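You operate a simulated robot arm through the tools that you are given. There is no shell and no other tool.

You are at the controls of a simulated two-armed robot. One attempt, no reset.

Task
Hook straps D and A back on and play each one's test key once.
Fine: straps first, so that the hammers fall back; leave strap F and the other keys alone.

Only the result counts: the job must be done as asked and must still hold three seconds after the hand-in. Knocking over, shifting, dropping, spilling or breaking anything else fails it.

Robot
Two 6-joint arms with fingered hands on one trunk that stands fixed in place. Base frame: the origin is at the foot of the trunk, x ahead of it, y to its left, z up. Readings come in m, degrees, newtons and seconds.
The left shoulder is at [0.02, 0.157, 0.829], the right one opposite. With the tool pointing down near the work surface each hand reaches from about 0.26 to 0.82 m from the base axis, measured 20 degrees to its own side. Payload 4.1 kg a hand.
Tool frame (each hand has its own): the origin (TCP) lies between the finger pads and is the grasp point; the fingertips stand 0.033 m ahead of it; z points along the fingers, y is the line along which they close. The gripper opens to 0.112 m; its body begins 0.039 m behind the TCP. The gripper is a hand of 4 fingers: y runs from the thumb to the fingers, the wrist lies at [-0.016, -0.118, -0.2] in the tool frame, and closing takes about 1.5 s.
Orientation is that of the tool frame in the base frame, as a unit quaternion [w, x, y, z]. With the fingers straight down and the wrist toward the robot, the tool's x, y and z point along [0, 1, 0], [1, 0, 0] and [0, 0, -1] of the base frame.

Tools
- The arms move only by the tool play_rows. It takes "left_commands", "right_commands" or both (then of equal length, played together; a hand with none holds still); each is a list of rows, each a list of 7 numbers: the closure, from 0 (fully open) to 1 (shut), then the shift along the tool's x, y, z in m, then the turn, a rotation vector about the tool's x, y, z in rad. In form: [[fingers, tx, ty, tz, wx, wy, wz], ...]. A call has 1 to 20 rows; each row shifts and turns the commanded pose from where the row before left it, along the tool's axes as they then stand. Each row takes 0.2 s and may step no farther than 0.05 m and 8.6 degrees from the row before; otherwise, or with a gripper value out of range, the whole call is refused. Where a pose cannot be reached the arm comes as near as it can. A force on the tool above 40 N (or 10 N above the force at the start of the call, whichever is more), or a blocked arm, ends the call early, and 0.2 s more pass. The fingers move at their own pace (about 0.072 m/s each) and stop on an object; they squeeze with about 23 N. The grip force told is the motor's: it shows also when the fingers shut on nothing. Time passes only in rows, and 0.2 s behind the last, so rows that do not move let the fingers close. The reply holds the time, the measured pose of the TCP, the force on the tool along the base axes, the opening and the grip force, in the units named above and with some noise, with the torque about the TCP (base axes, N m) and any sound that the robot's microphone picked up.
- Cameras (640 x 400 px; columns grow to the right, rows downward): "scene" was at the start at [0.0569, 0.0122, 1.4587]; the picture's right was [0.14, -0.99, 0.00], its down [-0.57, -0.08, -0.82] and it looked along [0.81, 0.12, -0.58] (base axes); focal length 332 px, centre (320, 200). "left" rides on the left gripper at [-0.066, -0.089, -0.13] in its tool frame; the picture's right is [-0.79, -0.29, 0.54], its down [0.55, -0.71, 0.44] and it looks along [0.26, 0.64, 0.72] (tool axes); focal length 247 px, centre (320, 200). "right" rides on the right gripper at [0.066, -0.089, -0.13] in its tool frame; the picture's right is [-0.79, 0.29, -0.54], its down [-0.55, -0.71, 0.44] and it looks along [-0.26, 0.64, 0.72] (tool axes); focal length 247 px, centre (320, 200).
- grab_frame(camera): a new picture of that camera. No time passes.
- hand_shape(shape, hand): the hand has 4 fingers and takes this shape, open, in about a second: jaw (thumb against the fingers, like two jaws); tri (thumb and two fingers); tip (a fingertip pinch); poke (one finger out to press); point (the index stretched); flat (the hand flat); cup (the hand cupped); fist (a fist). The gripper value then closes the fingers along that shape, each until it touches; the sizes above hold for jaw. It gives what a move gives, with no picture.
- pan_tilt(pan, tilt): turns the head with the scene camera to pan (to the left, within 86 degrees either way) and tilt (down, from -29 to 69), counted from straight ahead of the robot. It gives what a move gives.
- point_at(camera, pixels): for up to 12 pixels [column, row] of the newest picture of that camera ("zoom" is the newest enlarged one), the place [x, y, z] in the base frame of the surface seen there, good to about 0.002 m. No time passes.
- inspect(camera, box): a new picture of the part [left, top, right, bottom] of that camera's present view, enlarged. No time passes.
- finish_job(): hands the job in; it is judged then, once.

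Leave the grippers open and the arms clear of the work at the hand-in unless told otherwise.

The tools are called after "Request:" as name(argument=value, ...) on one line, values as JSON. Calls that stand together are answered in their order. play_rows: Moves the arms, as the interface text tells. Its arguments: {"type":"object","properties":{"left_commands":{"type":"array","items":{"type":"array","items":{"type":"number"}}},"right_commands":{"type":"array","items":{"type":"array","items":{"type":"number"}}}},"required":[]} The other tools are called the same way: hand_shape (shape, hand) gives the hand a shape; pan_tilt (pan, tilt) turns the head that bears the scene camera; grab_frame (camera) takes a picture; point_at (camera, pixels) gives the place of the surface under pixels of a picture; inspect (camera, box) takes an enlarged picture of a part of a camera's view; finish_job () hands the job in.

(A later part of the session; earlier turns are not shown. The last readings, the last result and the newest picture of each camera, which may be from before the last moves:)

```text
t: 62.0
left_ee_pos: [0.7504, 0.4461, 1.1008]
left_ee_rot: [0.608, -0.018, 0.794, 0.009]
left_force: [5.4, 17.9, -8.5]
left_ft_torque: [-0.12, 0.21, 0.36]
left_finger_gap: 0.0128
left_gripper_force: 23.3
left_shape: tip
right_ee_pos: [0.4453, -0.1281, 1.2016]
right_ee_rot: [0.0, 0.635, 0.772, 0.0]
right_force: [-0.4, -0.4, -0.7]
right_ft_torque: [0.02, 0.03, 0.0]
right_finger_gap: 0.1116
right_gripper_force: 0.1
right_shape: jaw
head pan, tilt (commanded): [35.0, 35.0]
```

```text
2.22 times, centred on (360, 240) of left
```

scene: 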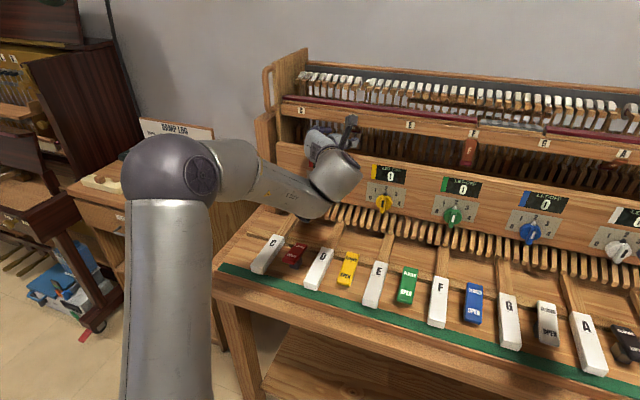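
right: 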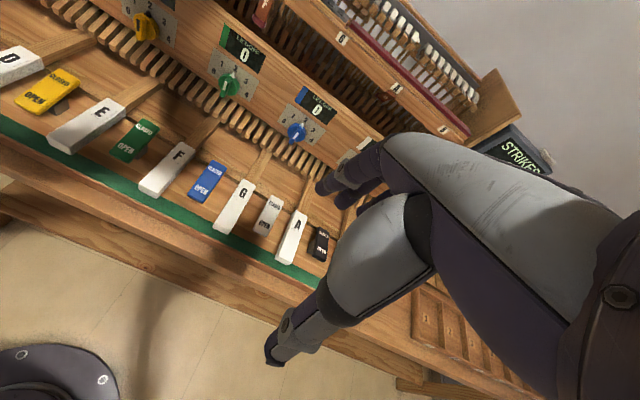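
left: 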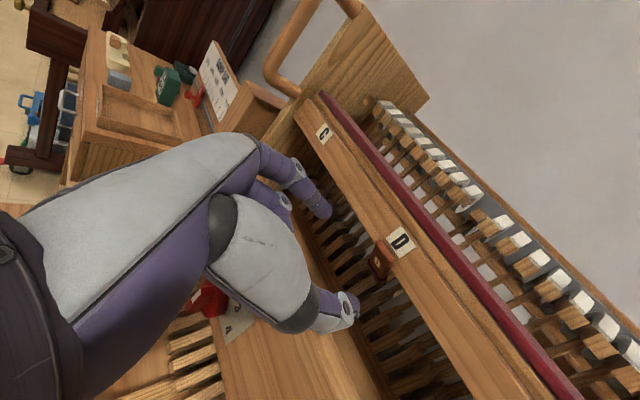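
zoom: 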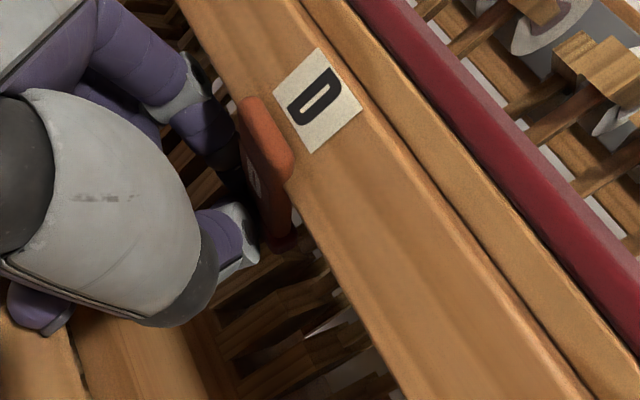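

The side force of 18 N shows the index is pushing the strap while the thumb slipped under its right edge. I open to a 0.045 m gap, then shift 4 mm up and 8 mm deeper so both pads meet the strap's lower, deeper end.

Request:
play_rows(left_commands=[[0.8, 0, 0, 0, 0, 0, 0], [0.6, 0, 0, 0, 0, 0, 0], [0.55, 0, 0, 0, 0, 0, 0], [0.55, 0, 0, 0, 0, 0, 0], [0.55, -0.002, 0, 0.004, 0, 0, 0], [0.55, -0.002, 0, 0.004, 0, 0, 0]])

Request:
inspect(camera="left", box=[270, 150, 450, 330])

Request:
inspect(camera="scene", box=[300, 100, 400, 170])

```text
t: 63.4
left_ee_pos: [0.7595, 0.4432, 1.1065]
left_ee_rot: [0.61, -0.015, 0.792, 0.008]
left_force: [-1.3, 0.6, -0.2]
left_ft_torque: [-0.01, 0.02, 0.03]
left_finger_gap: 0.0497
left_gripper_force: 0.0
left_shape: tip
right_ee_pos: [0.4454, -0.1281, 1.2016]
right_ee_rot: [0.0, 0.635, 0.772, 0.001]
right_force: [-1.1, 0.6, -0.3]
right_ft_torque: [0.01, 0.0, -0.01]
right_finger_gap: 0.1114
right_gripper_force: 0.1
right_shape: jaw
head pan, tilt (commanded): [35.0, 35.0]
```

```text
2.22 times, centred on (360, 240) of left
```

zoom: 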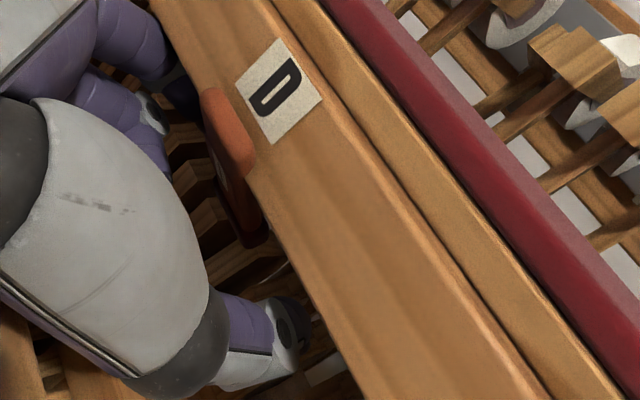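

```text
5.71 times, centred on (350, 135) of scene
```

zoom: 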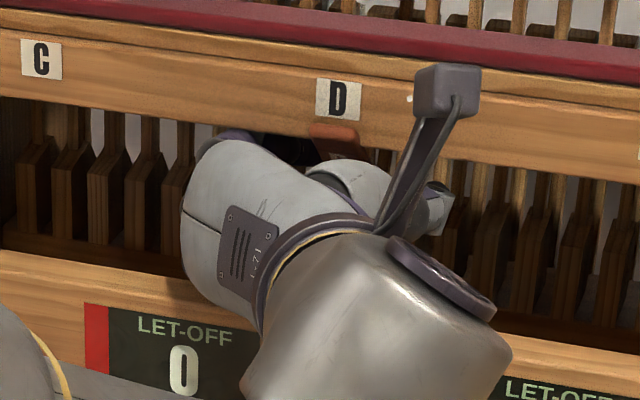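

No contact forces, and TCP is now at n≈0.846, z≈1.1065. I close again.

Request:
play_rows(left_commands=[[0.65, 0, 0, 0, 0, 0, 0], [0.75, 0, 0, 0, 0, 0, 0], [0.8, 0, 0, 0, 0, 0, 0], [0.85, 0, 0, 0, 0, 0, 0], [0.9, 0, 0, 0, 0, 0, 0], [0.9, 0, 0, 0, 0, 0, 0]])

Request:
inspect(camera="left", box=[270, 150, 450, 330])

```text
t: 64.8
left_ee_pos: [0.758, 0.4439, 1.1073]
left_ee_rot: [0.609, -0.015, 0.793, 0.009]
left_force: [0.7, 0.3, 2.0]
left_ft_torque: [0.04, 0.0, 0.02]
left_finger_gap: 0.0116
left_gripper_force: 0.1
left_shape: tip
right_ee_pos: [0.4455, -0.1286, 1.2015]
right_ee_rot: [-0.001, 0.635, 0.772, -0.001]
right_force: [-0.1, -0.1, -0.1]
right_ft_torque: [0.0, 0.01, 0.02]
right_finger_gap: 0.1118
right_gripper_force: 0.1
right_shape: jaw
head pan, tilt (commanded): [35.0, 35.0]
```

```text
2.22 times, centred on (360, 240) of left
```

zoom: 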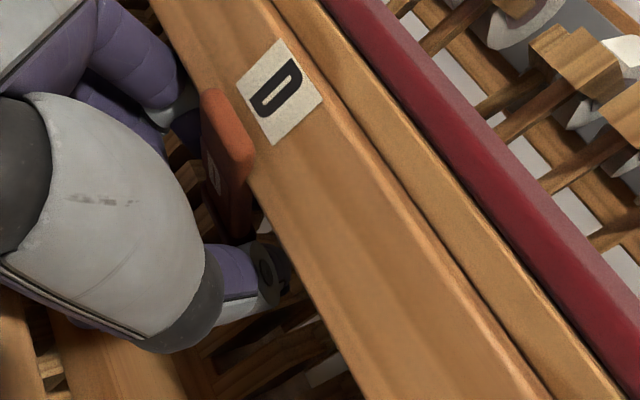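

The gap is 0.0116 m with no force, so the two fingertips have closed behind the strap's tip. That hooks it: the strap (0.02 m wide) cannot pass between them. I pull gently outward by 2 cm and watch force and picture.

Request:
play_rows(left_commands=[[0.92, 0.00125, -0.00105, -0.0047, 0, 0, 0], [0.92, 0.00125, -0.00105, -0.0047, 0, 0, 0], [0.92, 0.00125, -0.00105, -0.0047, 0, 0, 0], [0.92, 0.00125, -0.00105, -0.0047, 0, 0, 0]])

Request:
inspect(camera="left", box=[270, 150, 450, 330])

Request:
inspect(camera="scene", box=[300, 100, 400, 170])

```text
t: 65.8
left_ee_pos: [0.7403, 0.4375, 1.1055]
left_ee_rot: [0.61, -0.014, 0.792, 0.008]
left_force: [0.1, 0.0, -0.2]
left_ft_torque: [-0.01, 0.05, -0.03]
left_finger_gap: 0.0093
left_gripper_force: 0.0
left_shape: tip
right_ee_pos: [0.4451, -0.1279, 1.2009]
right_ee_rot: [0.0, 0.635, 0.772, 0.0]
right_force: [1.1, -0.5, -0.5]
right_ft_torque: [0.01, -0.01, 0.02]
right_finger_gap: 0.1116
right_gripper_force: 0.0
right_shape: jaw
head pan, tilt (commanded): [35.0, 35.0]
```

```text
2.22 times, centred on (360, 240) of left
```

zoom: 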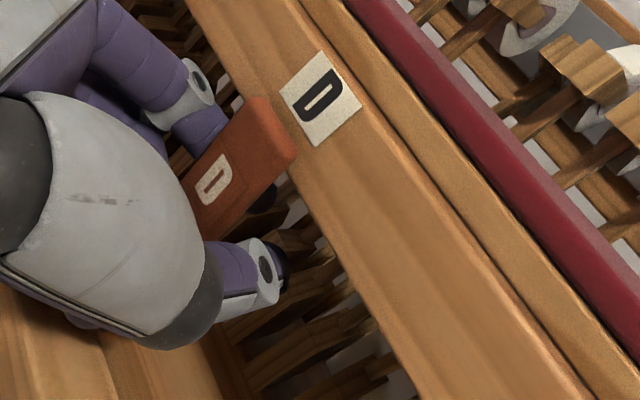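

```text
5.71 times, centred on (350, 135) of scene
```

zoom: 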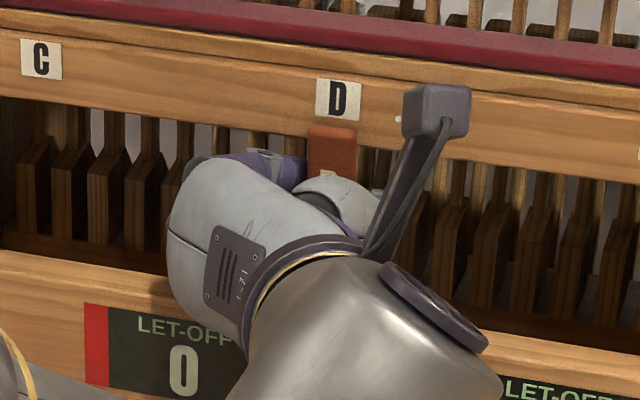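

The strap is swinging out nicely with almost no force. I measure its present angle from the left zoom.

Request:
inspect(camera="left", box=[300, 170, 420, 290])

Request:
point_at(camera="left", pixels=[[388, 206], [380, 212], [372, 220], [366, 232], [360, 240], [400, 212], [392, 226], [412, 196], [356, 238], [385, 205]])

```text
3.33 times, centred on (360, 230) of left
```

zoom: 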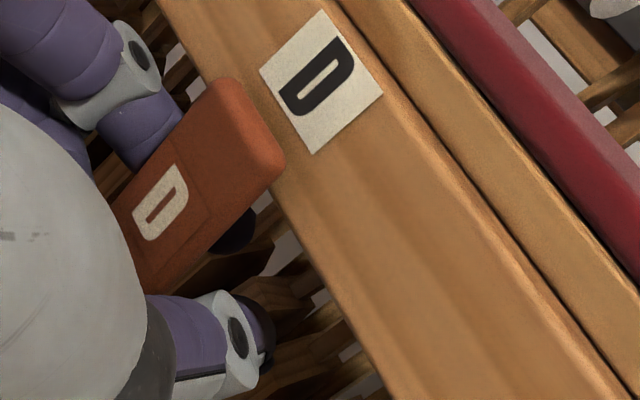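

```text
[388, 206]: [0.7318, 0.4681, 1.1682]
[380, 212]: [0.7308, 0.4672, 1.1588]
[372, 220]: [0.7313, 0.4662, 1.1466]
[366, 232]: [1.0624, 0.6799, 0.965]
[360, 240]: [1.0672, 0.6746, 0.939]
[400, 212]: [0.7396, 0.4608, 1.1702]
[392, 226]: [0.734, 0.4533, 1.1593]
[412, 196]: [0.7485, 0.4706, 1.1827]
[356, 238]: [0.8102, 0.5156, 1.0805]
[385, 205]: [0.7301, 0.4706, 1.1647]
```

Request:
point_at(camera="zoom", pixels=[[240, 105], [215, 150], [190, 190], [165, 240], [150, 265], [265, 165], [215, 235], [320, 80]])

```text
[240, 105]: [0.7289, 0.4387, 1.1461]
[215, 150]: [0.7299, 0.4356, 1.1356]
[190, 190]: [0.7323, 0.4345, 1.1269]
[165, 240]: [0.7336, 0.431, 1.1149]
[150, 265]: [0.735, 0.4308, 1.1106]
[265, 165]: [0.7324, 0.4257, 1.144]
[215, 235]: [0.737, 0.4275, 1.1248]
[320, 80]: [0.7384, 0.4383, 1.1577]
```

The strap is now about 8° short of vertical. I pull a further 8 mm in small steps, watching for a stop or click.

Request:
play_rows(left_commands=[[0.92, 0.0005, -0.00043, -0.0019, 0, 0, 0], [0.92, 0.0005, -0.00043, -0.0019, 0, 0, 0], [0.92, 0.0005, -0.00043, -0.0019, 0, 0, 0], [0.92, 0.0005, -0.00043, -0.0019, 0, 0, 0]])

Request:
inspect(camera="left", box=[300, 170, 420, 290])

Request:
inspect(camera="scene", box=[280, 60, 400, 150])

```text
t: 66.8
left_ee_pos: [0.7328, 0.4357, 1.105]
left_ee_rot: [0.61, -0.015, 0.793, 0.008]
left_force: [-1.0, -0.2, 0.0]
left_ft_torque: [0.0, -0.01, 0.01]
left_finger_gap: 0.0093
left_gripper_force: 0.2
left_shape: tip
right_ee_pos: [0.4456, -0.1285, 1.2022]
right_ee_rot: [0.0, 0.635, 0.772, 0.001]
right_force: [0.7, -0.8, -0.3]
right_ft_torque: [-0.02, 0.0, -0.02]
right_finger_gap: 0.1117
right_gripper_force: 0.1
right_shape: jaw
head pan, tilt (commanded): [35.0, 35.0]
```

```text
3.33 times, centred on (360, 230) of left
```

zoom: 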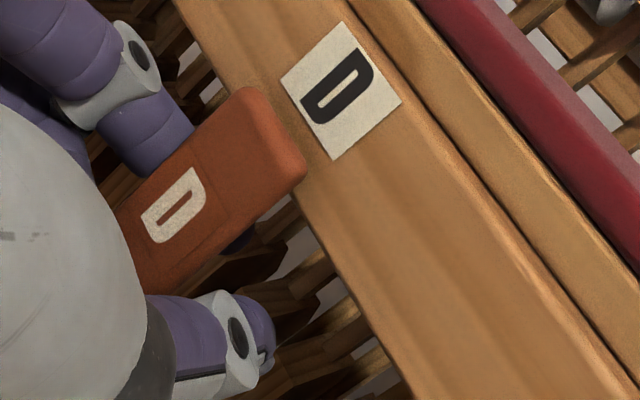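

```text
4.44 times, centred on (340, 105) of scene
```

zoom: 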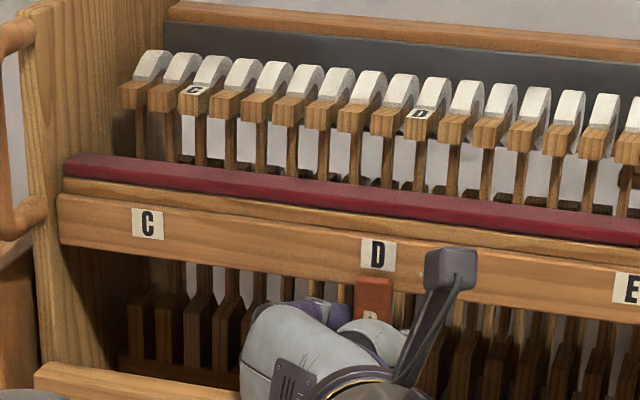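

The D hammer has fallen back into line (its label D shows at (418,112) in the scene zoom). I measure the strap's angle again.

Request:
inspect(camera="left", box=[300, 170, 420, 290])

Request:
point_at(camera="zoom", pixels=[[255, 110], [230, 150], [200, 200], [175, 240], [160, 270], [285, 170], [225, 240]])

```text
3.33 times, centred on (360, 230) of left
```

zoom: 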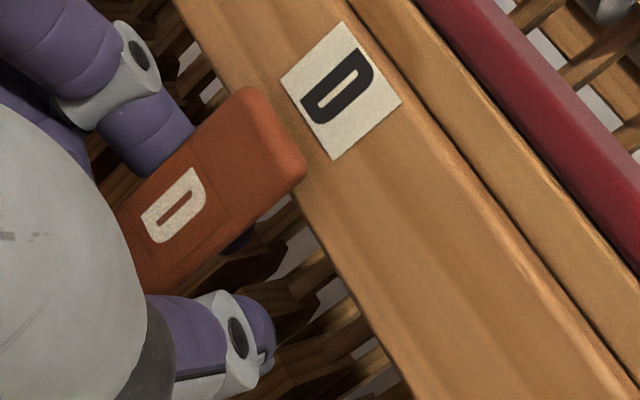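

```text
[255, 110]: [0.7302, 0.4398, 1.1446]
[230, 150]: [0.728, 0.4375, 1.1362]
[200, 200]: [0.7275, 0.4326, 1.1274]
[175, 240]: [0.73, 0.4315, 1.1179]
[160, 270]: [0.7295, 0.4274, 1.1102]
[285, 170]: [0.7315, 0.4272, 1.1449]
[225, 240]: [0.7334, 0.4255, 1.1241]
```

The strap stands vertical (n≈0.8145 over its length, same as F), the force is zero, and its hammer is back. Now I open the fingers sideways, clear of the strap, then check before withdrawing.

Request:
play_rows(left_commands=[[0.8, 0, 0, 0, 0, 0, 0], [0.65, 0, 0, 0, 0, 0, 0], [0.5, 0, 0, 0, 0, 0, 0], [0.42, 0, 0, 0, 0, 0, 0], [0.42, 0, 0, 0, 0, 0, 0]])

Request:
inspect(camera="left", box=[270, 150, 450, 330])

Request:
inspect(camera="scene", box=[300, 80, 400, 160])

```text
t: 68.0
left_ee_pos: [0.7325, 0.4359, 1.1068]
left_ee_rot: [0.609, -0.015, 0.793, 0.008]
left_force: [0.0, 1.4, 0.2]
left_ft_torque: [0.0, 0.02, -0.05]
left_finger_gap: 0.0644
left_gripper_force: 0.1
left_shape: tip
right_ee_pos: [0.4456, -0.1278, 1.202]
right_ee_rot: [0.0, 0.635, 0.772, 0.0]
right_force: [0.0, 1.9, 0.6]
right_ft_torque: [-0.01, 0.06, 0.02]
right_finger_gap: 0.1117
right_gripper_force: 0.1
right_shape: jaw
head pan, tilt (commanded): [35.0, 35.0]
```

```text
2.22 times, centred on (360, 240) of left
```

zoom: 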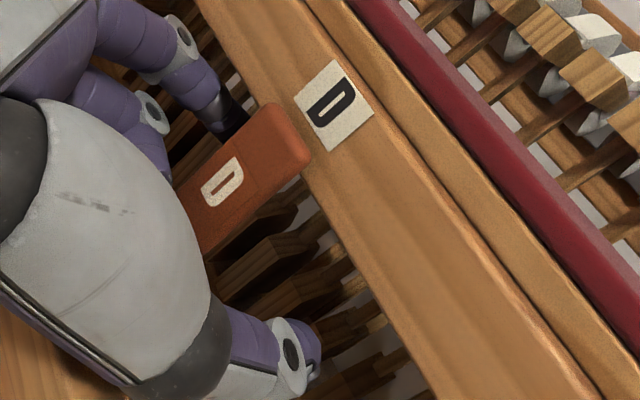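

```text
5.00 times, centred on (350, 120) of scene
```

zoom: 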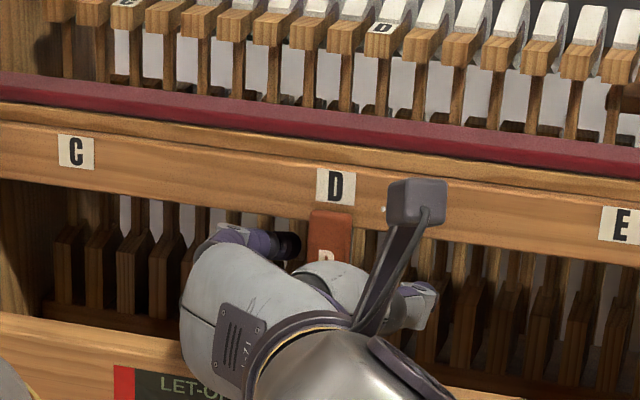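

The strap stays vertical with the fingers open on either side. I withdraw straight outward along −n by 9 cm.

Request:
play_rows(left_commands=[[0.42, 0.0038, -0.0032, -0.0142, 0, 0, 0], [0.42, 0.0038, -0.0032, -0.0142, 0, 0, 0], [0.42, 0.0038, -0.0032, -0.0142, 0, 0, 0], [0.42, 0.0038, -0.0032, -0.0142, 0, 0, 0], [0.42, 0.0038, -0.0032, -0.0142, 0, 0, 0], [0.42, 0.0038, -0.0032, -0.0142, 0, 0, 0]])

Request:
grab_frame(camera="left")

Request:
grab_frame(camera="scene")

```text
t: 69.4
left_ee_pos: [0.6454, 0.4135, 1.1072]
left_ee_rot: [0.609, -0.015, 0.793, 0.009]
left_force: [0.3, -0.4, -0.3]
left_ft_torque: [-0.01, 0.01, 0.02]
left_finger_gap: 0.0645
left_gripper_force: 0.1
left_shape: tip
right_ee_pos: [0.4464, -0.1286, 1.2007]
right_ee_rot: [0.0, 0.635, 0.772, 0.001]
right_force: [0.8, -0.1, 0.0]
right_ft_torque: [0.0, 0.01, 0.01]
right_finger_gap: 0.1117
right_gripper_force: 0.0
right_shape: jaw
head pan, tilt (commanded): [35.0, 35.0]
```

```text
taken
```

left: 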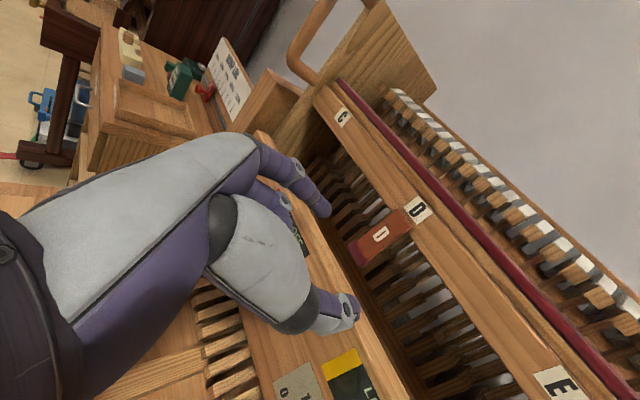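

```text
taken
```

scene: 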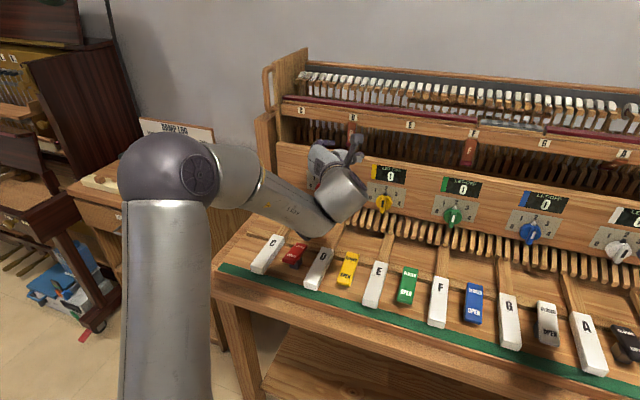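

Strap D hangs hooked like F and the left hand is clear. Next is strap A with the right hand, in the mirrored way: roll the hand about its palm axis in the winding that leaves joint room, ending with the thumb left, index right and up, and fingers forward. I shape the right hand, turn the head to it and start the roll in free space.

Request:
hand_shape(shape="tip", hand="right")

Request:
pan_tilt(pan=-10, tilt=30)

Request:
play_rows(right_commands=[[0, -0.00968, -0.00114, 0.00121, 0, -0.1082, -0.1025], [0, -0.00968, -0.00114, 0.00121, 0, -0.1082, -0.1025], [0, -0.00968, -0.00114, 0.00121, 0, -0.1082, -0.1025], [0, -0.00968, -0.00114, 0.00121, 0, -0.1082, -0.1025], [0, -0.00968, -0.00114, 0.00121, 0, -0.1082, -0.1025], [0, -0.00968, -0.00114, 0.00121, 0, -0.1082, -0.1025], [0, -0.00968, -0.00114, 0.00121, 0, -0.1082, -0.1025], [0, -0.00968, -0.00114, 0.00121, 0, -0.1082, -0.1025]])

Request:
grab_frame(camera="scene")

```text
t: 70.3
left_ee_pos: [0.6446, 0.4141, 1.1071]
left_ee_rot: [0.61, -0.015, 0.793, 0.008]
left_force: [-0.2, -0.4, 0.1]
left_ft_torque: [0.0, -0.01, 0.03]
left_finger_gap: 0.0645
left_gripper_force: 0.0
left_shape: tip
right_ee_pos: [0.4458, -0.1291, 1.2019]
right_ee_rot: [0.0, 0.635, 0.772, 0.0]
right_force: [-0.3, -0.3, -0.4]
right_ft_torque: [0.0, -0.01, 0.0]
right_finger_gap: 0.1116
right_gripper_force: 0.1
right_shape: tip
head pan, tilt (commanded): [35.0, 35.0]
```

```text
t: 71.4
left_ee_pos: [0.6452, 0.4137, 1.1066]
left_ee_rot: [0.609, -0.014, 0.793, 0.008]
left_force: [0.3, 0.3, 0.2]
left_ft_torque: [-0.01, 0.02, -0.03]
left_finger_gap: 0.0644
left_gripper_force: 0.0
left_shape: tip
right_ee_pos: [0.4463, -0.1285, 1.202]
right_ee_rot: [-0.001, 0.635, 0.772, 0.0]
right_force: [-0.7, 0.2, 0.1]
right_ft_torque: [0.0, -0.01, 0.04]
right_finger_gap: 0.1117
right_gripper_force: 0.0
right_shape: tip
head pan, tilt (commanded): [-10.0, 30.0]
```

```text
t: 73.2
left_ee_pos: [0.645, 0.4134, 1.1065]
left_ee_rot: [0.609, -0.015, 0.793, 0.008]
left_force: [0.2, 0.2, -0.2]
left_ft_torque: [0.04, 0.0, 0.04]
left_finger_gap: 0.0643
left_gripper_force: 0.0
left_shape: tip
right_ee_pos: [0.477, -0.1918, 1.2206]
right_ee_rot: [0.315, 0.227, 0.884, -0.26]
right_force: [0.2, -0.4, 0.6]
right_ft_torque: [0.04, 0.0, 0.01]
right_finger_gap: 0.1118
right_gripper_force: 0.0
right_shape: tip
head pan, tilt (commanded): [-10.0, 30.0]
```

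```text
taken
```

scene: 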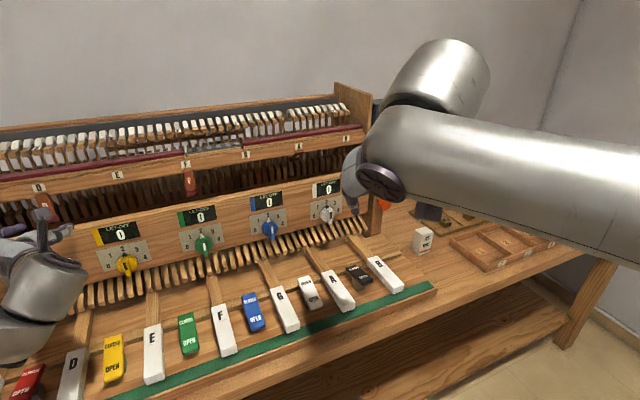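

The roll runs fine (68°). I continue ten more steps.

Request:
play_rows(right_commands=[[0, -0.00968, -0.00114, 0.00121, 0, -0.1082, -0.1025], [0, -0.00968, -0.00114, 0.00121, 0, -0.1082, -0.1025], [0, -0.00968, -0.00114, 0.00121, 0, -0.1082, -0.1025], [0, -0.00968, -0.00114, 0.00121, 0, -0.1082, -0.1025], [0, -0.00968, -0.00114, 0.00121, 0, -0.1082, -0.1025], [0, -0.00968, -0.00114, 0.00121, 0, -0.1082, -0.1025], [0, -0.00968, -0.00114, 0.00121, 0, -0.1082, -0.1025], [0, -0.00968, -0.00114, 0.00121, 0, -0.1082, -0.1025], [0, -0.00968, -0.00114, 0.00121, 0, -0.1082, -0.1025], [0, -0.00968, -0.00114, 0.00121, 0, -0.1082, -0.1025]])

Request:
grab_frame(camera="scene")

```text
t: 75.4
left_ee_pos: [0.6447, 0.4141, 1.1062]
left_ee_rot: [0.609, -0.015, 0.793, 0.009]
left_force: [0.0, -0.8, -0.6]
left_ft_torque: [0.01, 0.03, 0.0]
left_finger_gap: 0.0645
left_gripper_force: 0.2
left_shape: tip
right_ee_pos: [0.5334, -0.1695, 1.284]
right_ee_rot: [0.547, -0.373, 0.6, -0.449]
right_force: [0.3, -0.4, 0.4]
right_ft_torque: [0.01, -0.01, 0.02]
right_finger_gap: 0.1118
right_gripper_force: 0.0
right_shape: tip
head pan, tilt (commanded): [-10.0, 30.0]
```

```text
taken
```

scene: 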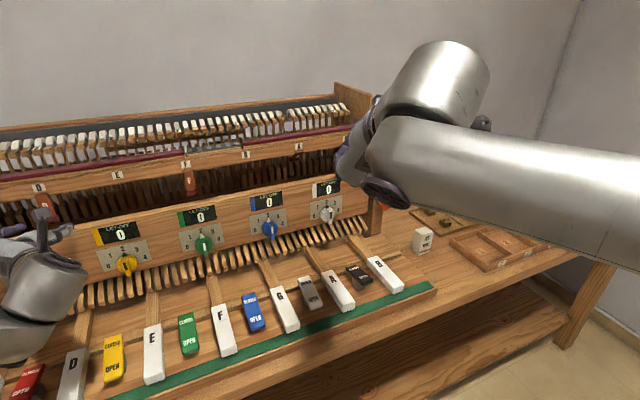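

The right tool now has y down and z forward. I move 12 cm forward, then turn 118° so y points right-forward, x up, z at yaw 30° and 15° down, watching for limits.

Request:
play_rows(right_commands=[[0, 0, 0, 0.04, 0, 0, 0], [0, 0, 0, 0.04, 0, 0, 0], [0, 0, 0, 0.04, 0, 0, 0], [0, 0, 0, 0, 0.0145, -0.057, -0.1353], [0, 0, 0, 0, 0.0145, -0.057, -0.1353], [0, 0, 0, 0, 0.0145, -0.057, -0.1353], [0, 0, 0, 0, 0.0145, -0.057, -0.1353], [0, 0, 0, 0, 0.0145, -0.057, -0.1353], [0, 0, 0, 0, 0.0145, -0.057, -0.1353], [0, 0, 0, 0, 0.0145, -0.057, -0.1353], [0, 0, 0, 0, 0.0145, -0.057, -0.1353], [0, 0, 0, 0, 0.0145, -0.057, -0.1353], [0, 0, 0, 0, 0.0145, -0.057, -0.1353], [0, 0, 0, 0, 0.0145, -0.057, -0.1353], [0, 0, 0, 0, 0.0145, -0.057, -0.1353], [0, 0, 0, 0, 0.0145, -0.057, -0.1353], [0, 0, 0, 0, 0.0145, -0.057, -0.1353]])

Request:
grab_frame(camera="scene")

Request:
grab_frame(camera="right")

```text
t: 79.0
left_ee_pos: [0.6441, 0.4142, 1.1063]
left_ee_rot: [0.61, -0.015, 0.792, 0.008]
left_force: [0.0, 0.0, 0.0]
left_ft_torque: [0.01, -0.02, -0.02]
left_finger_gap: 0.0645
left_gripper_force: 0.1
left_shape: tip
right_ee_pos: [0.6537, -0.1859, 1.2848]
right_ee_rot: [-0.157, 0.767, 0.206, 0.587]
right_force: [0.2, -0.2, 0.5]
right_ft_torque: [-0.02, 0.02, 0.01]
right_finger_gap: 0.1117
right_gripper_force: 0.1
right_shape: tip
head pan, tilt (commanded): [-10.0, 30.0]
```

```text
taken
```

scene: 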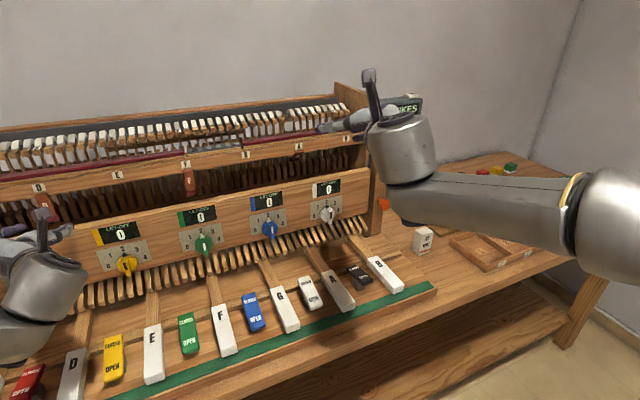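

```text
taken
```

right: 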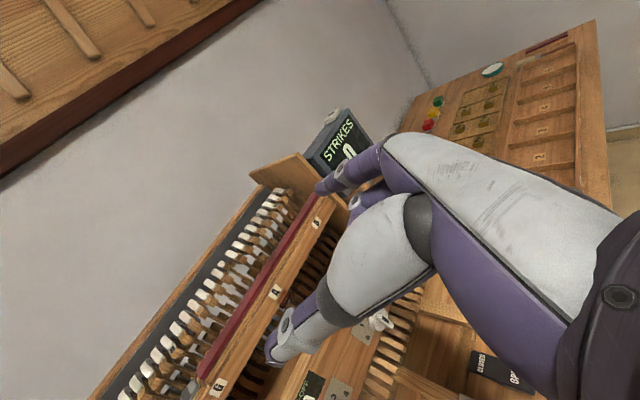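

No limits hit, and the right hand has the mirrored pose. There is also a "STRIKES 0" counter beyond the cabinet's right end. I move to the pre-approach in front of A: (0.822, −0.153, 1.131), with the gap about 0.064 m.

Request:
play_rows(right_commands=[[0.1, -0.0177, 0.0092, 0.0328, 0, 0, 0], [0.2, -0.0177, 0.0092, 0.0328, 0, 0, 0], [0.3, -0.0177, 0.0092, 0.0328, 0, 0, 0], [0.42, -0.0177, 0.0092, 0.0328, 0, 0, 0], [0.42, -0.0177, 0.0092, 0.0328, 0, 0, 0], [0.42, -0.0177, 0.0092, 0.0328, 0, 0, 0]])

Request:
grab_frame(camera="scene")

Request:
grab_frame(camera="right")

```text
t: 80.4
left_ee_pos: [0.6439, 0.4134, 1.1059]
left_ee_rot: [0.61, -0.015, 0.792, 0.009]
left_force: [0.2, -0.5, -0.2]
left_ft_torque: [-0.03, 0.02, 0.0]
left_finger_gap: 0.0645
left_gripper_force: 0.0
left_shape: tip
right_ee_pos: [0.8222, -0.1542, 1.1311]
right_ee_rot: [-0.156, 0.767, 0.204, 0.587]
right_force: [-0.3, -0.5, 0.0]
right_ft_torque: [-0.04, 0.03, -0.03]
right_finger_gap: 0.0654
right_gripper_force: 0.0
right_shape: tip
head pan, tilt (commanded): [-10.0, 30.0]
```

```text
taken
```

scene: 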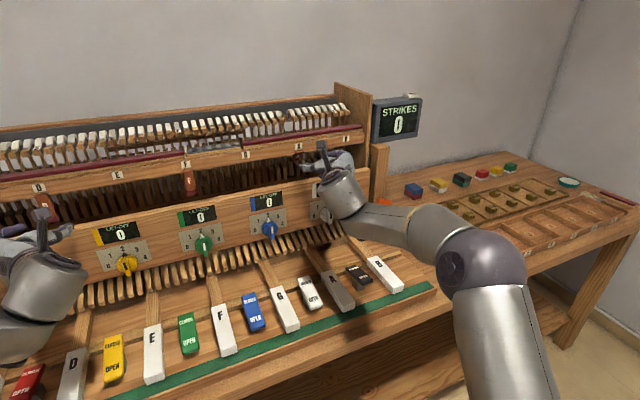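

```text
taken
```

right: 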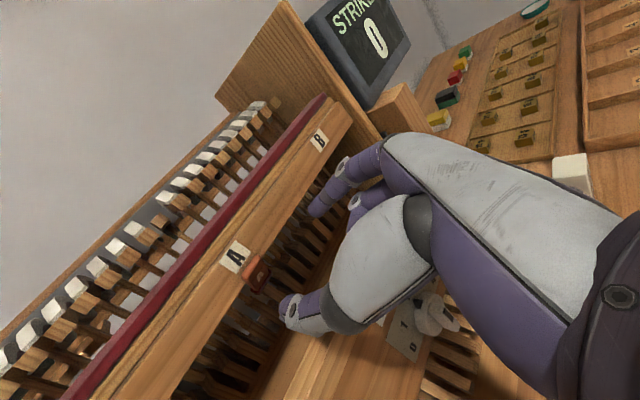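

Pre-approach reached. The right camera shows strap A at (258,272) between index (320,208) and thumb (293,305). I measure the strap.

Request:
inspect(camera="right", box=[210, 190, 350, 330])

Request:
point_at(camera="zoom", pixels=[[200, 210], [215, 235], [190, 230], [230, 225], [225, 245], [195, 200], [120, 190], [495, 70], [380, 310], [420, 130], [215, 215]])

```text
2.86 times, centred on (280, 260) of right
```

zoom: 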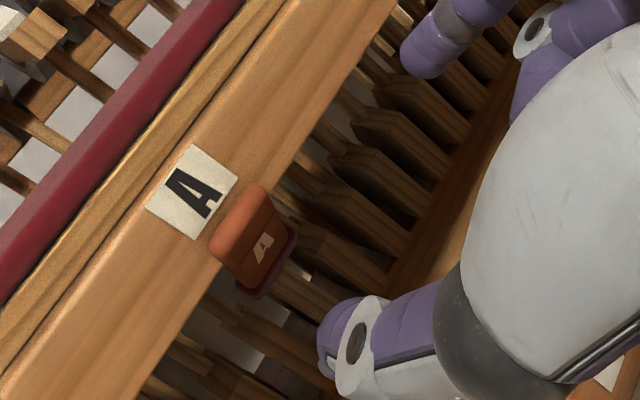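

```text
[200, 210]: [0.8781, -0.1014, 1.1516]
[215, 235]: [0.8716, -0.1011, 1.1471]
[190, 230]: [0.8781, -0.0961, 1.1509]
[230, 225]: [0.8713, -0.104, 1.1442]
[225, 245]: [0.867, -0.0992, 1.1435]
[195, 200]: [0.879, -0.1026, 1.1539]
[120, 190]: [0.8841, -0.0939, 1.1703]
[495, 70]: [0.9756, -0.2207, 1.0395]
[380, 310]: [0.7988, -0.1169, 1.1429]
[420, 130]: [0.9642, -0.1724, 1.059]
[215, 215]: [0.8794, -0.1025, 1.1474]
```

Request:
point_at(camera="zoom", pixels=[[245, 205], [225, 235], [250, 235], [262, 250], [245, 275], [285, 250], [250, 293], [295, 240], [275, 275], [425, 65], [345, 345]])

```text
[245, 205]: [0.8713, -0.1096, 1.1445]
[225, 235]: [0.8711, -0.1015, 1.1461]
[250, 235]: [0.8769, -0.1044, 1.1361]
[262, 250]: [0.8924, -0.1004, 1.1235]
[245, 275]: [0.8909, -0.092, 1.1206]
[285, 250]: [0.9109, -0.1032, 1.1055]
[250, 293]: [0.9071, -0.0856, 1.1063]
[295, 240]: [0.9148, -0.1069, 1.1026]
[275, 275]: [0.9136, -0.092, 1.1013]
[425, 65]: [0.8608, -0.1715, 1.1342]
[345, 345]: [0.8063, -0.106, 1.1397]
```

Strap A's centre is at s≈0.320 with the same geometry as D. I advance 0.045 m with a 3 mm shift to the left and look.

Request:
play_rows(right_commands=[[0.45, 0, -0.001, 0.015, 0, 0, 0], [0.45, 0, -0.001, 0.015, 0, 0, 0], [0.45, 0, -0.001, 0.015, 0, 0, 0]])

Request:
inspect(camera="right", box=[210, 170, 350, 310])

Request:
inspect(camera="scene", box=[260, 110, 380, 210])

```text
t: 81.2
left_ee_pos: [0.6445, 0.4144, 1.1049]
left_ee_rot: [0.61, -0.014, 0.792, 0.009]
left_force: [-0.3, -1.2, -0.2]
left_ft_torque: [0.01, 0.01, 0.03]
left_finger_gap: 0.0646
left_gripper_force: 0.0
left_shape: tip
right_ee_pos: [0.8584, -0.129, 1.1192]
right_ee_rot: [-0.157, 0.768, 0.204, 0.587]
right_force: [-1.1, -0.5, 0.6]
right_ft_torque: [0.01, 0.01, 0.06]
right_finger_gap: 0.062
right_gripper_force: 0.2
right_shape: tip
head pan, tilt (commanded): [-10.0, 30.0]
```

```text
2.86 times, centred on (280, 240) of right
```

zoom: 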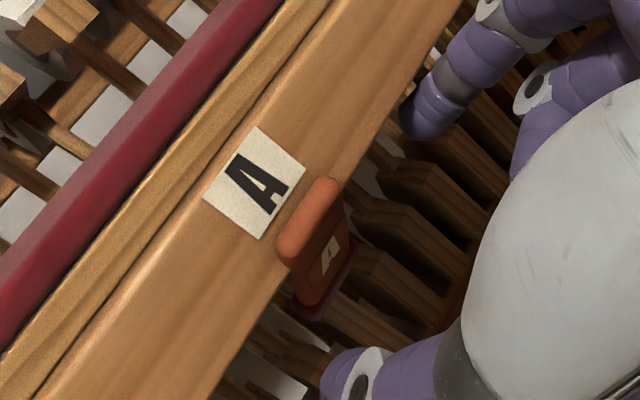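

```text
4.00 times, centred on (320, 160) of scene
```

zoom: 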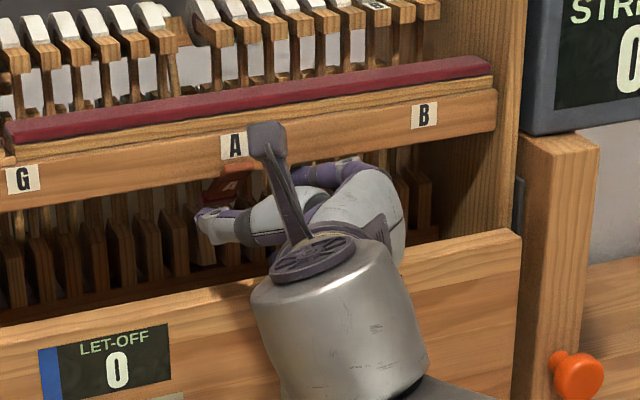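

Good: the strap is centred. I advance 0.03 m more.

Request:
play_rows(right_commands=[[0.45, 0, 0, 0.01, 0, 0, 0], [0.45, 0, 0, 0.01, 0, 0, 0], [0.45, 0, 0, 0.01, 0, 0, 0]])

Request:
inspect(camera="right", box=[210, 150, 370, 310])

```text
t: 82.0
left_ee_pos: [0.6454, 0.4149, 1.1063]
left_ee_rot: [0.609, -0.014, 0.793, 0.008]
left_force: [0.2, -0.5, -0.8]
left_ft_torque: [-0.03, 0.01, 0.04]
left_finger_gap: 0.0646
left_gripper_force: 0.0
left_shape: tip
right_ee_pos: [0.8731, -0.1172, 1.1065]
right_ee_rot: [-0.157, 0.766, 0.204, 0.589]
right_force: [0.3, 0.9, -0.1]
right_ft_torque: [-0.03, 0.01, 0.03]
right_finger_gap: 0.0621
right_gripper_force: 0.0
right_shape: tip
right hand out of reach, approached as far as the arm can: row 2, 3
head pan, tilt (commanded): [-10.0, 30.0]
```

```text
2.50 times, centred on (290, 230) of right
```

zoom: 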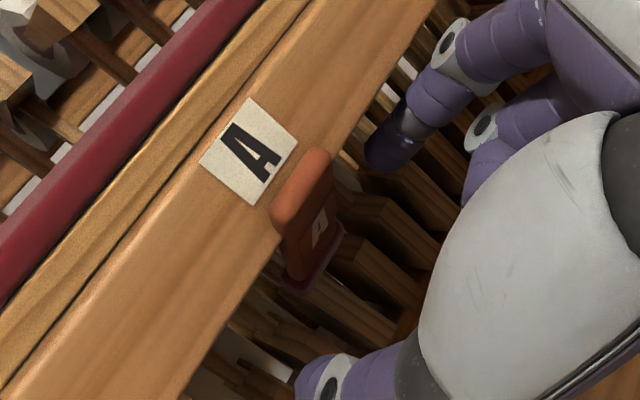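

The right arm's reach ends about 3 cm short (wrist 0.70 m from its shoulder), with TCP at n≈0.816. A flatter pitch and a slight roll bring the wrist lower and gain depth. I back out 3.6 cm, pitch up 10° and roll 12° in front of the rail.

Request:
play_rows(right_commands=[[0.45, 0, 0, -0.012, 0, 0, 0], [0.45, 0, 0, -0.012, 0, 0, 0], [0.45, 0, 0, -0.012, 0, 0, 0], [0.45, -0.004, 0, 0, 0, 0.0873, -0.07], [0.45, -0.004, 0, 0, 0, 0.0873, -0.07], [0.45, 0, 0, 0, 0, 0, -0.07]])

Request:
grab_frame(camera="right")

Request:
inspect(camera="scene", box=[260, 110, 380, 210])

```text
t: 83.4
left_ee_pos: [0.6441, 0.413, 1.1067]
left_ee_rot: [0.61, -0.015, 0.792, 0.008]
left_force: [-0.3, 0.4, -0.6]
left_ft_torque: [-0.04, -0.01, 0.03]
left_finger_gap: 0.0643
left_gripper_force: 0.0
left_shape: tip
right_ee_pos: [0.8433, -0.1307, 1.1106]
right_ee_rot: [-0.109, 0.691, 0.264, 0.664]
right_force: [-0.2, 0.3, 0.7]
right_ft_torque: [0.0, 0.01, 0.0]
right_finger_gap: 0.0617
right_gripper_force: 0.0
right_shape: tip
right hand out of reach, approached as far as the arm can: row 6
head pan, tilt (commanded): [-10.0, 30.0]
```

```text
taken
```

right: 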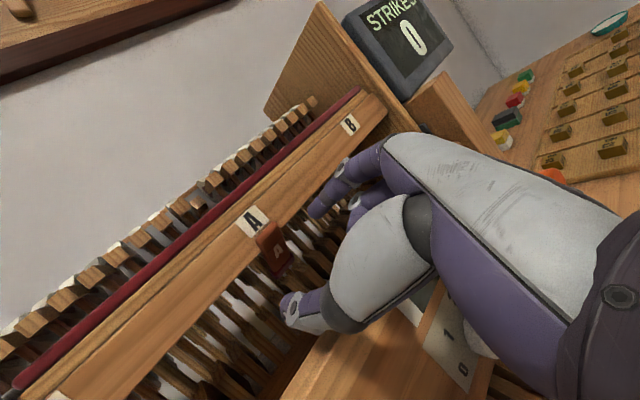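

```text
4.00 times, centred on (320, 160) of scene
```

zoom: 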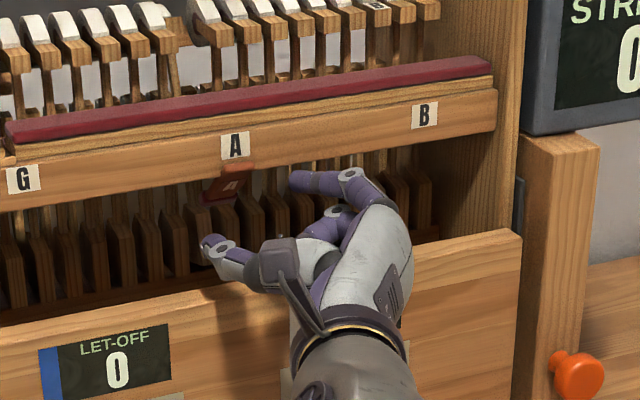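

Request:
grab_frame(camera="scene")

```text
taken
```

scene: 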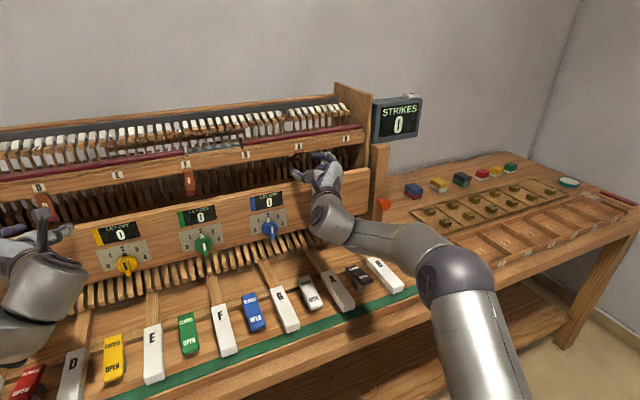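

Request:
point_at(camera="scene", pixels=[[455, 275], [425, 240], [400, 240], [375, 235], [350, 230], [330, 218], [320, 210], [325, 180], [460, 320], [480, 360], [440, 260]])

```text
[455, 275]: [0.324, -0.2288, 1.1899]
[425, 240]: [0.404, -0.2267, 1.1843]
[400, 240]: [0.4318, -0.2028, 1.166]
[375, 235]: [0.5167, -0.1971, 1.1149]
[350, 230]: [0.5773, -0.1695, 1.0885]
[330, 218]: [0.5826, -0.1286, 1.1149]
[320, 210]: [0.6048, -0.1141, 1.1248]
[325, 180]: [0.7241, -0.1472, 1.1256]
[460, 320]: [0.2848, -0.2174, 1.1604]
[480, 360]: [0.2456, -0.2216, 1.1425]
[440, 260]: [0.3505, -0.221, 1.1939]
```

The pose is p≈−5°, roll≈11°, with TCP at n≈0.784. I try advancing 4 cm in 1 cm steps with a small right shift, to see how deep the arm now goes.

Request:
play_rows(right_commands=[[0.5, -0.001, 0.0015, 0.01, 0, 0, 0], [0.5, -0.001, 0.0015, 0.01, 0, 0, 0], [0.5, -0.001, 0.0015, 0.01, 0, 0, 0], [0.5, -0.001, 0.0015, 0.01, 0, 0, 0]])

Request:
inspect(camera="right", box=[210, 150, 370, 310])

Request:
inspect(camera="scene", box=[260, 110, 380, 210])

```text
t: 84.4
left_ee_pos: [0.6454, 0.4133, 1.1074]
left_ee_rot: [0.609, -0.015, 0.793, 0.009]
left_force: [-0.1, 0.0, 0.2]
left_ft_torque: [0.02, 0.02, -0.02]
left_finger_gap: 0.0644
left_gripper_force: 0.1
left_shape: tip
right_ee_pos: [0.8808, -0.1156, 1.1054]
right_ee_rot: [-0.11, 0.688, 0.267, 0.666]
right_force: [-2.5, -1.1, 3.3]
right_ft_torque: [-0.07, 0.16, -0.01]
right_finger_gap: 0.0566
right_gripper_force: 0.0
right_shape: tip
head pan, tilt (commanded): [-10.0, 30.0]
```

```text
2.50 times, centred on (290, 230) of right
```

zoom: 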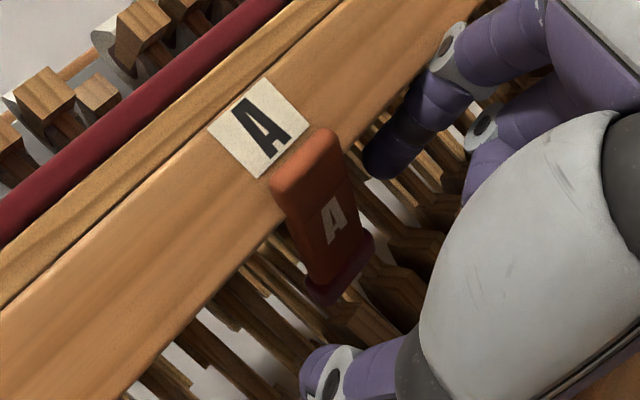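

```text
4.00 times, centred on (320, 160) of scene
```

zoom: 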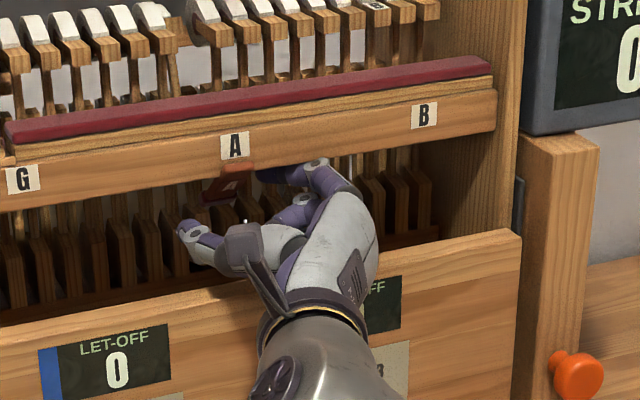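

No reach limit this time: TCP is at n≈0.824, z≈1.105. A small force (−2.5, −1.1, 3.3) N hints at a light touch, so I hold still for a moment and re-read, and measure the rail's and panel's edges near A.

Request:
play_rows(right_commands=[[0.5, 0, 0, 0, 0, 0, 0], [0.5, 0, 0, 0, 0, 0, 0]])

Request:
inspect(camera="scene", box=[280, 130, 380, 210])

Request:
point_at(camera="zoom", pixels=[[60, 110], [350, 75], [360, 70], [50, 330], [100, 315], [420, 235], [480, 225], [230, 160], [280, 100], [160, 150]])

```text
t: 85.0
left_ee_pos: [0.6448, 0.4145, 1.1072]
left_ee_rot: [0.61, -0.014, 0.793, 0.008]
left_force: [1.0, 0.2, 0.0]
left_ft_torque: [-0.02, -0.01, 0.01]
left_finger_gap: 0.0643
left_gripper_force: 0.1
left_shape: tip
right_ee_pos: [0.8816, -0.1148, 1.104]
right_ee_rot: [-0.109, 0.687, 0.267, 0.667]
right_force: [-1.7, -1.5, 3.9]
right_ft_torque: [-0.03, 0.2, 0.02]
right_finger_gap: 0.0563
right_gripper_force: 0.1
right_shape: tip
head pan, tilt (commanded): [-10.0, 30.0]
```

```text
5.00 times, centred on (330, 170) of scene
```

zoom: 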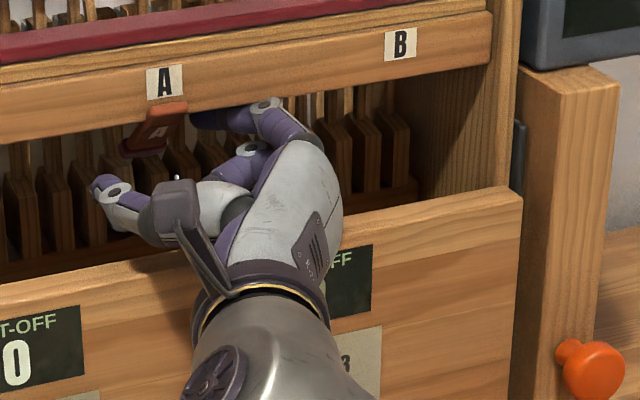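

```text
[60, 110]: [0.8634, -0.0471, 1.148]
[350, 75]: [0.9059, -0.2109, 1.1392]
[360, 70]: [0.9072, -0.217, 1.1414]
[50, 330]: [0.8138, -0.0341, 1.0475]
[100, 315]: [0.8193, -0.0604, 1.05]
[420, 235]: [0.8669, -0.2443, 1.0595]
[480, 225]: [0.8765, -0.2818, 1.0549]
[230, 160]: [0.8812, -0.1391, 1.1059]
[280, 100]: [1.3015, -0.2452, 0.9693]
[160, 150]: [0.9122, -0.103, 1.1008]
```

A steady 4 N upward means the lower, curled fingers rest lightly on the panel top. I raise the hand by 3 mm and re-read.

Request:
play_rows(right_commands=[[0.5, 0.0015, 0, 0, 0, 0, 0], [0.5, 0.0015, 0, 0, 0, 0, 0], [0.5, 0, 0, 0, 0, 0, 0]])

Request:
inspect(camera="right", box=[210, 130, 410, 330])

```text
t: 85.8
left_ee_pos: [0.6444, 0.4132, 1.1067]
left_ee_rot: [0.609, -0.015, 0.793, 0.008]
left_force: [0.3, 0.6, -0.1]
left_ft_torque: [0.0, -0.03, -0.03]
left_finger_gap: 0.0645
left_gripper_force: 0.1
left_shape: tip
right_ee_pos: [0.8811, -0.1142, 1.1058]
right_ee_rot: [-0.11, 0.689, 0.267, 0.665]
right_force: [-2.3, -2.6, -3.6]
right_ft_torque: [0.26, 0.02, -0.07]
right_finger_gap: 0.0567
right_gripper_force: 0.0
right_shape: tip
head pan, tilt (commanded): [-10.0, 30.0]
```

```text
2.00 times, centred on (310, 230) of right
```

zoom: 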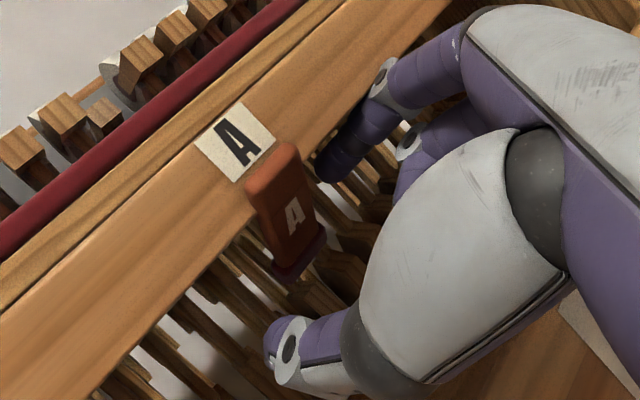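

Now 3.6 N downward: the index touches the rail's underside, so the hand just fills the 62 mm slot at this roll. Closing the pinch a bit lowers the index. I check the panel top's extent before going on.

Request:
inspect(camera="scene", box=[340, 140, 380, 180])

Request:
point_at(camera="zoom", pixels=[[250, 360], [250, 340], [250, 320], [250, 305], [250, 290], [350, 320], [350, 300], [350, 285], [150, 380], [150, 355], [150, 335]])

```text
10.00 times, centred on (360, 160) of scene
```

zoom: 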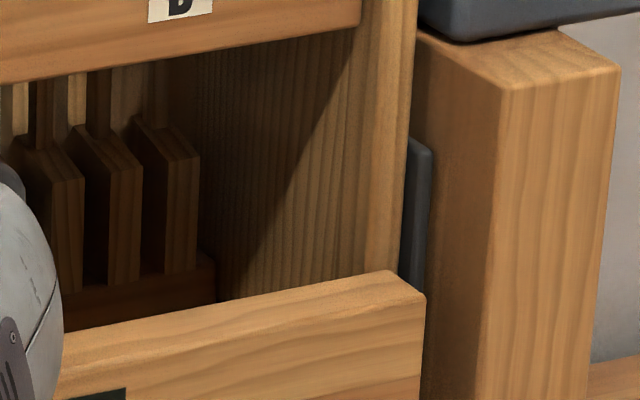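

```text
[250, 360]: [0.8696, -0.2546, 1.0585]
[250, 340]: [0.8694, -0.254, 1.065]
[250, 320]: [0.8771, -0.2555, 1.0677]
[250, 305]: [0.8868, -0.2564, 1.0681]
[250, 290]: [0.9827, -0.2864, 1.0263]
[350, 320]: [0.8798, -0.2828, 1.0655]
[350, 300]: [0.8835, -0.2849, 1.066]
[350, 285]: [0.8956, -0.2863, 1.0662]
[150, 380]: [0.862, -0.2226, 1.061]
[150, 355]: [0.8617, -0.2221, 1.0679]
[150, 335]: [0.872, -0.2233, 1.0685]
```

The panel top spans n≈0.779–0.797 at z≈1.068, so the slot gets roomier for the hand once I'm deeper. I close the gap to about 0.045 m and advance 2 cm while holding the height at about 1.105.

Request:
play_rows(right_commands=[[0.58, -0.0005, 0, 0, 0, 0, 0], [0.6, -0.0003, 0, 0, 0, 0, 0], [0.6, 0.0005, 0, 0.005, 0, 0, 0], [0.6, 0.0005, 0, 0.005, 0, 0, 0], [0.6, 0.0005, 0, 0.005, 0, 0, 0], [0.6, 0.0005, 0, 0.005, 0, 0, 0]])

Request:
inspect(camera="right", box=[210, 130, 370, 290])

Request:
inspect(camera="scene", box=[280, 130, 380, 210])

```text
t: 87.2
left_ee_pos: [0.6456, 0.4137, 1.1066]
left_ee_rot: [0.61, -0.015, 0.793, 0.008]
left_force: [0.1, -0.4, 0.7]
left_ft_torque: [-0.04, -0.03, -0.01]
left_finger_gap: 0.0646
left_gripper_force: 0.0
left_shape: tip
right_ee_pos: [0.8987, -0.1042, 1.1059]
right_ee_rot: [-0.111, 0.689, 0.267, 0.664]
right_force: [-5.4, -2.4, -10.5]
right_ft_torque: [0.59, -0.18, -0.22]
right_finger_gap: 0.0448
right_gripper_force: 0.0
right_shape: tip
head pan, tilt (commanded): [-10.0, 30.0]
```

```text
2.50 times, centred on (290, 210) of right
```

zoom: 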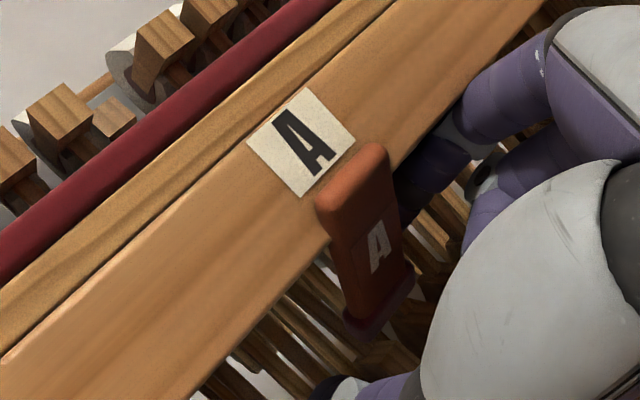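

```text
5.00 times, centred on (330, 170) of scene
```

zoom: 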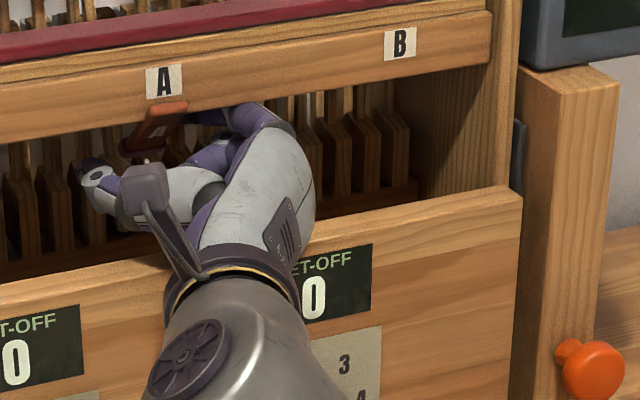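

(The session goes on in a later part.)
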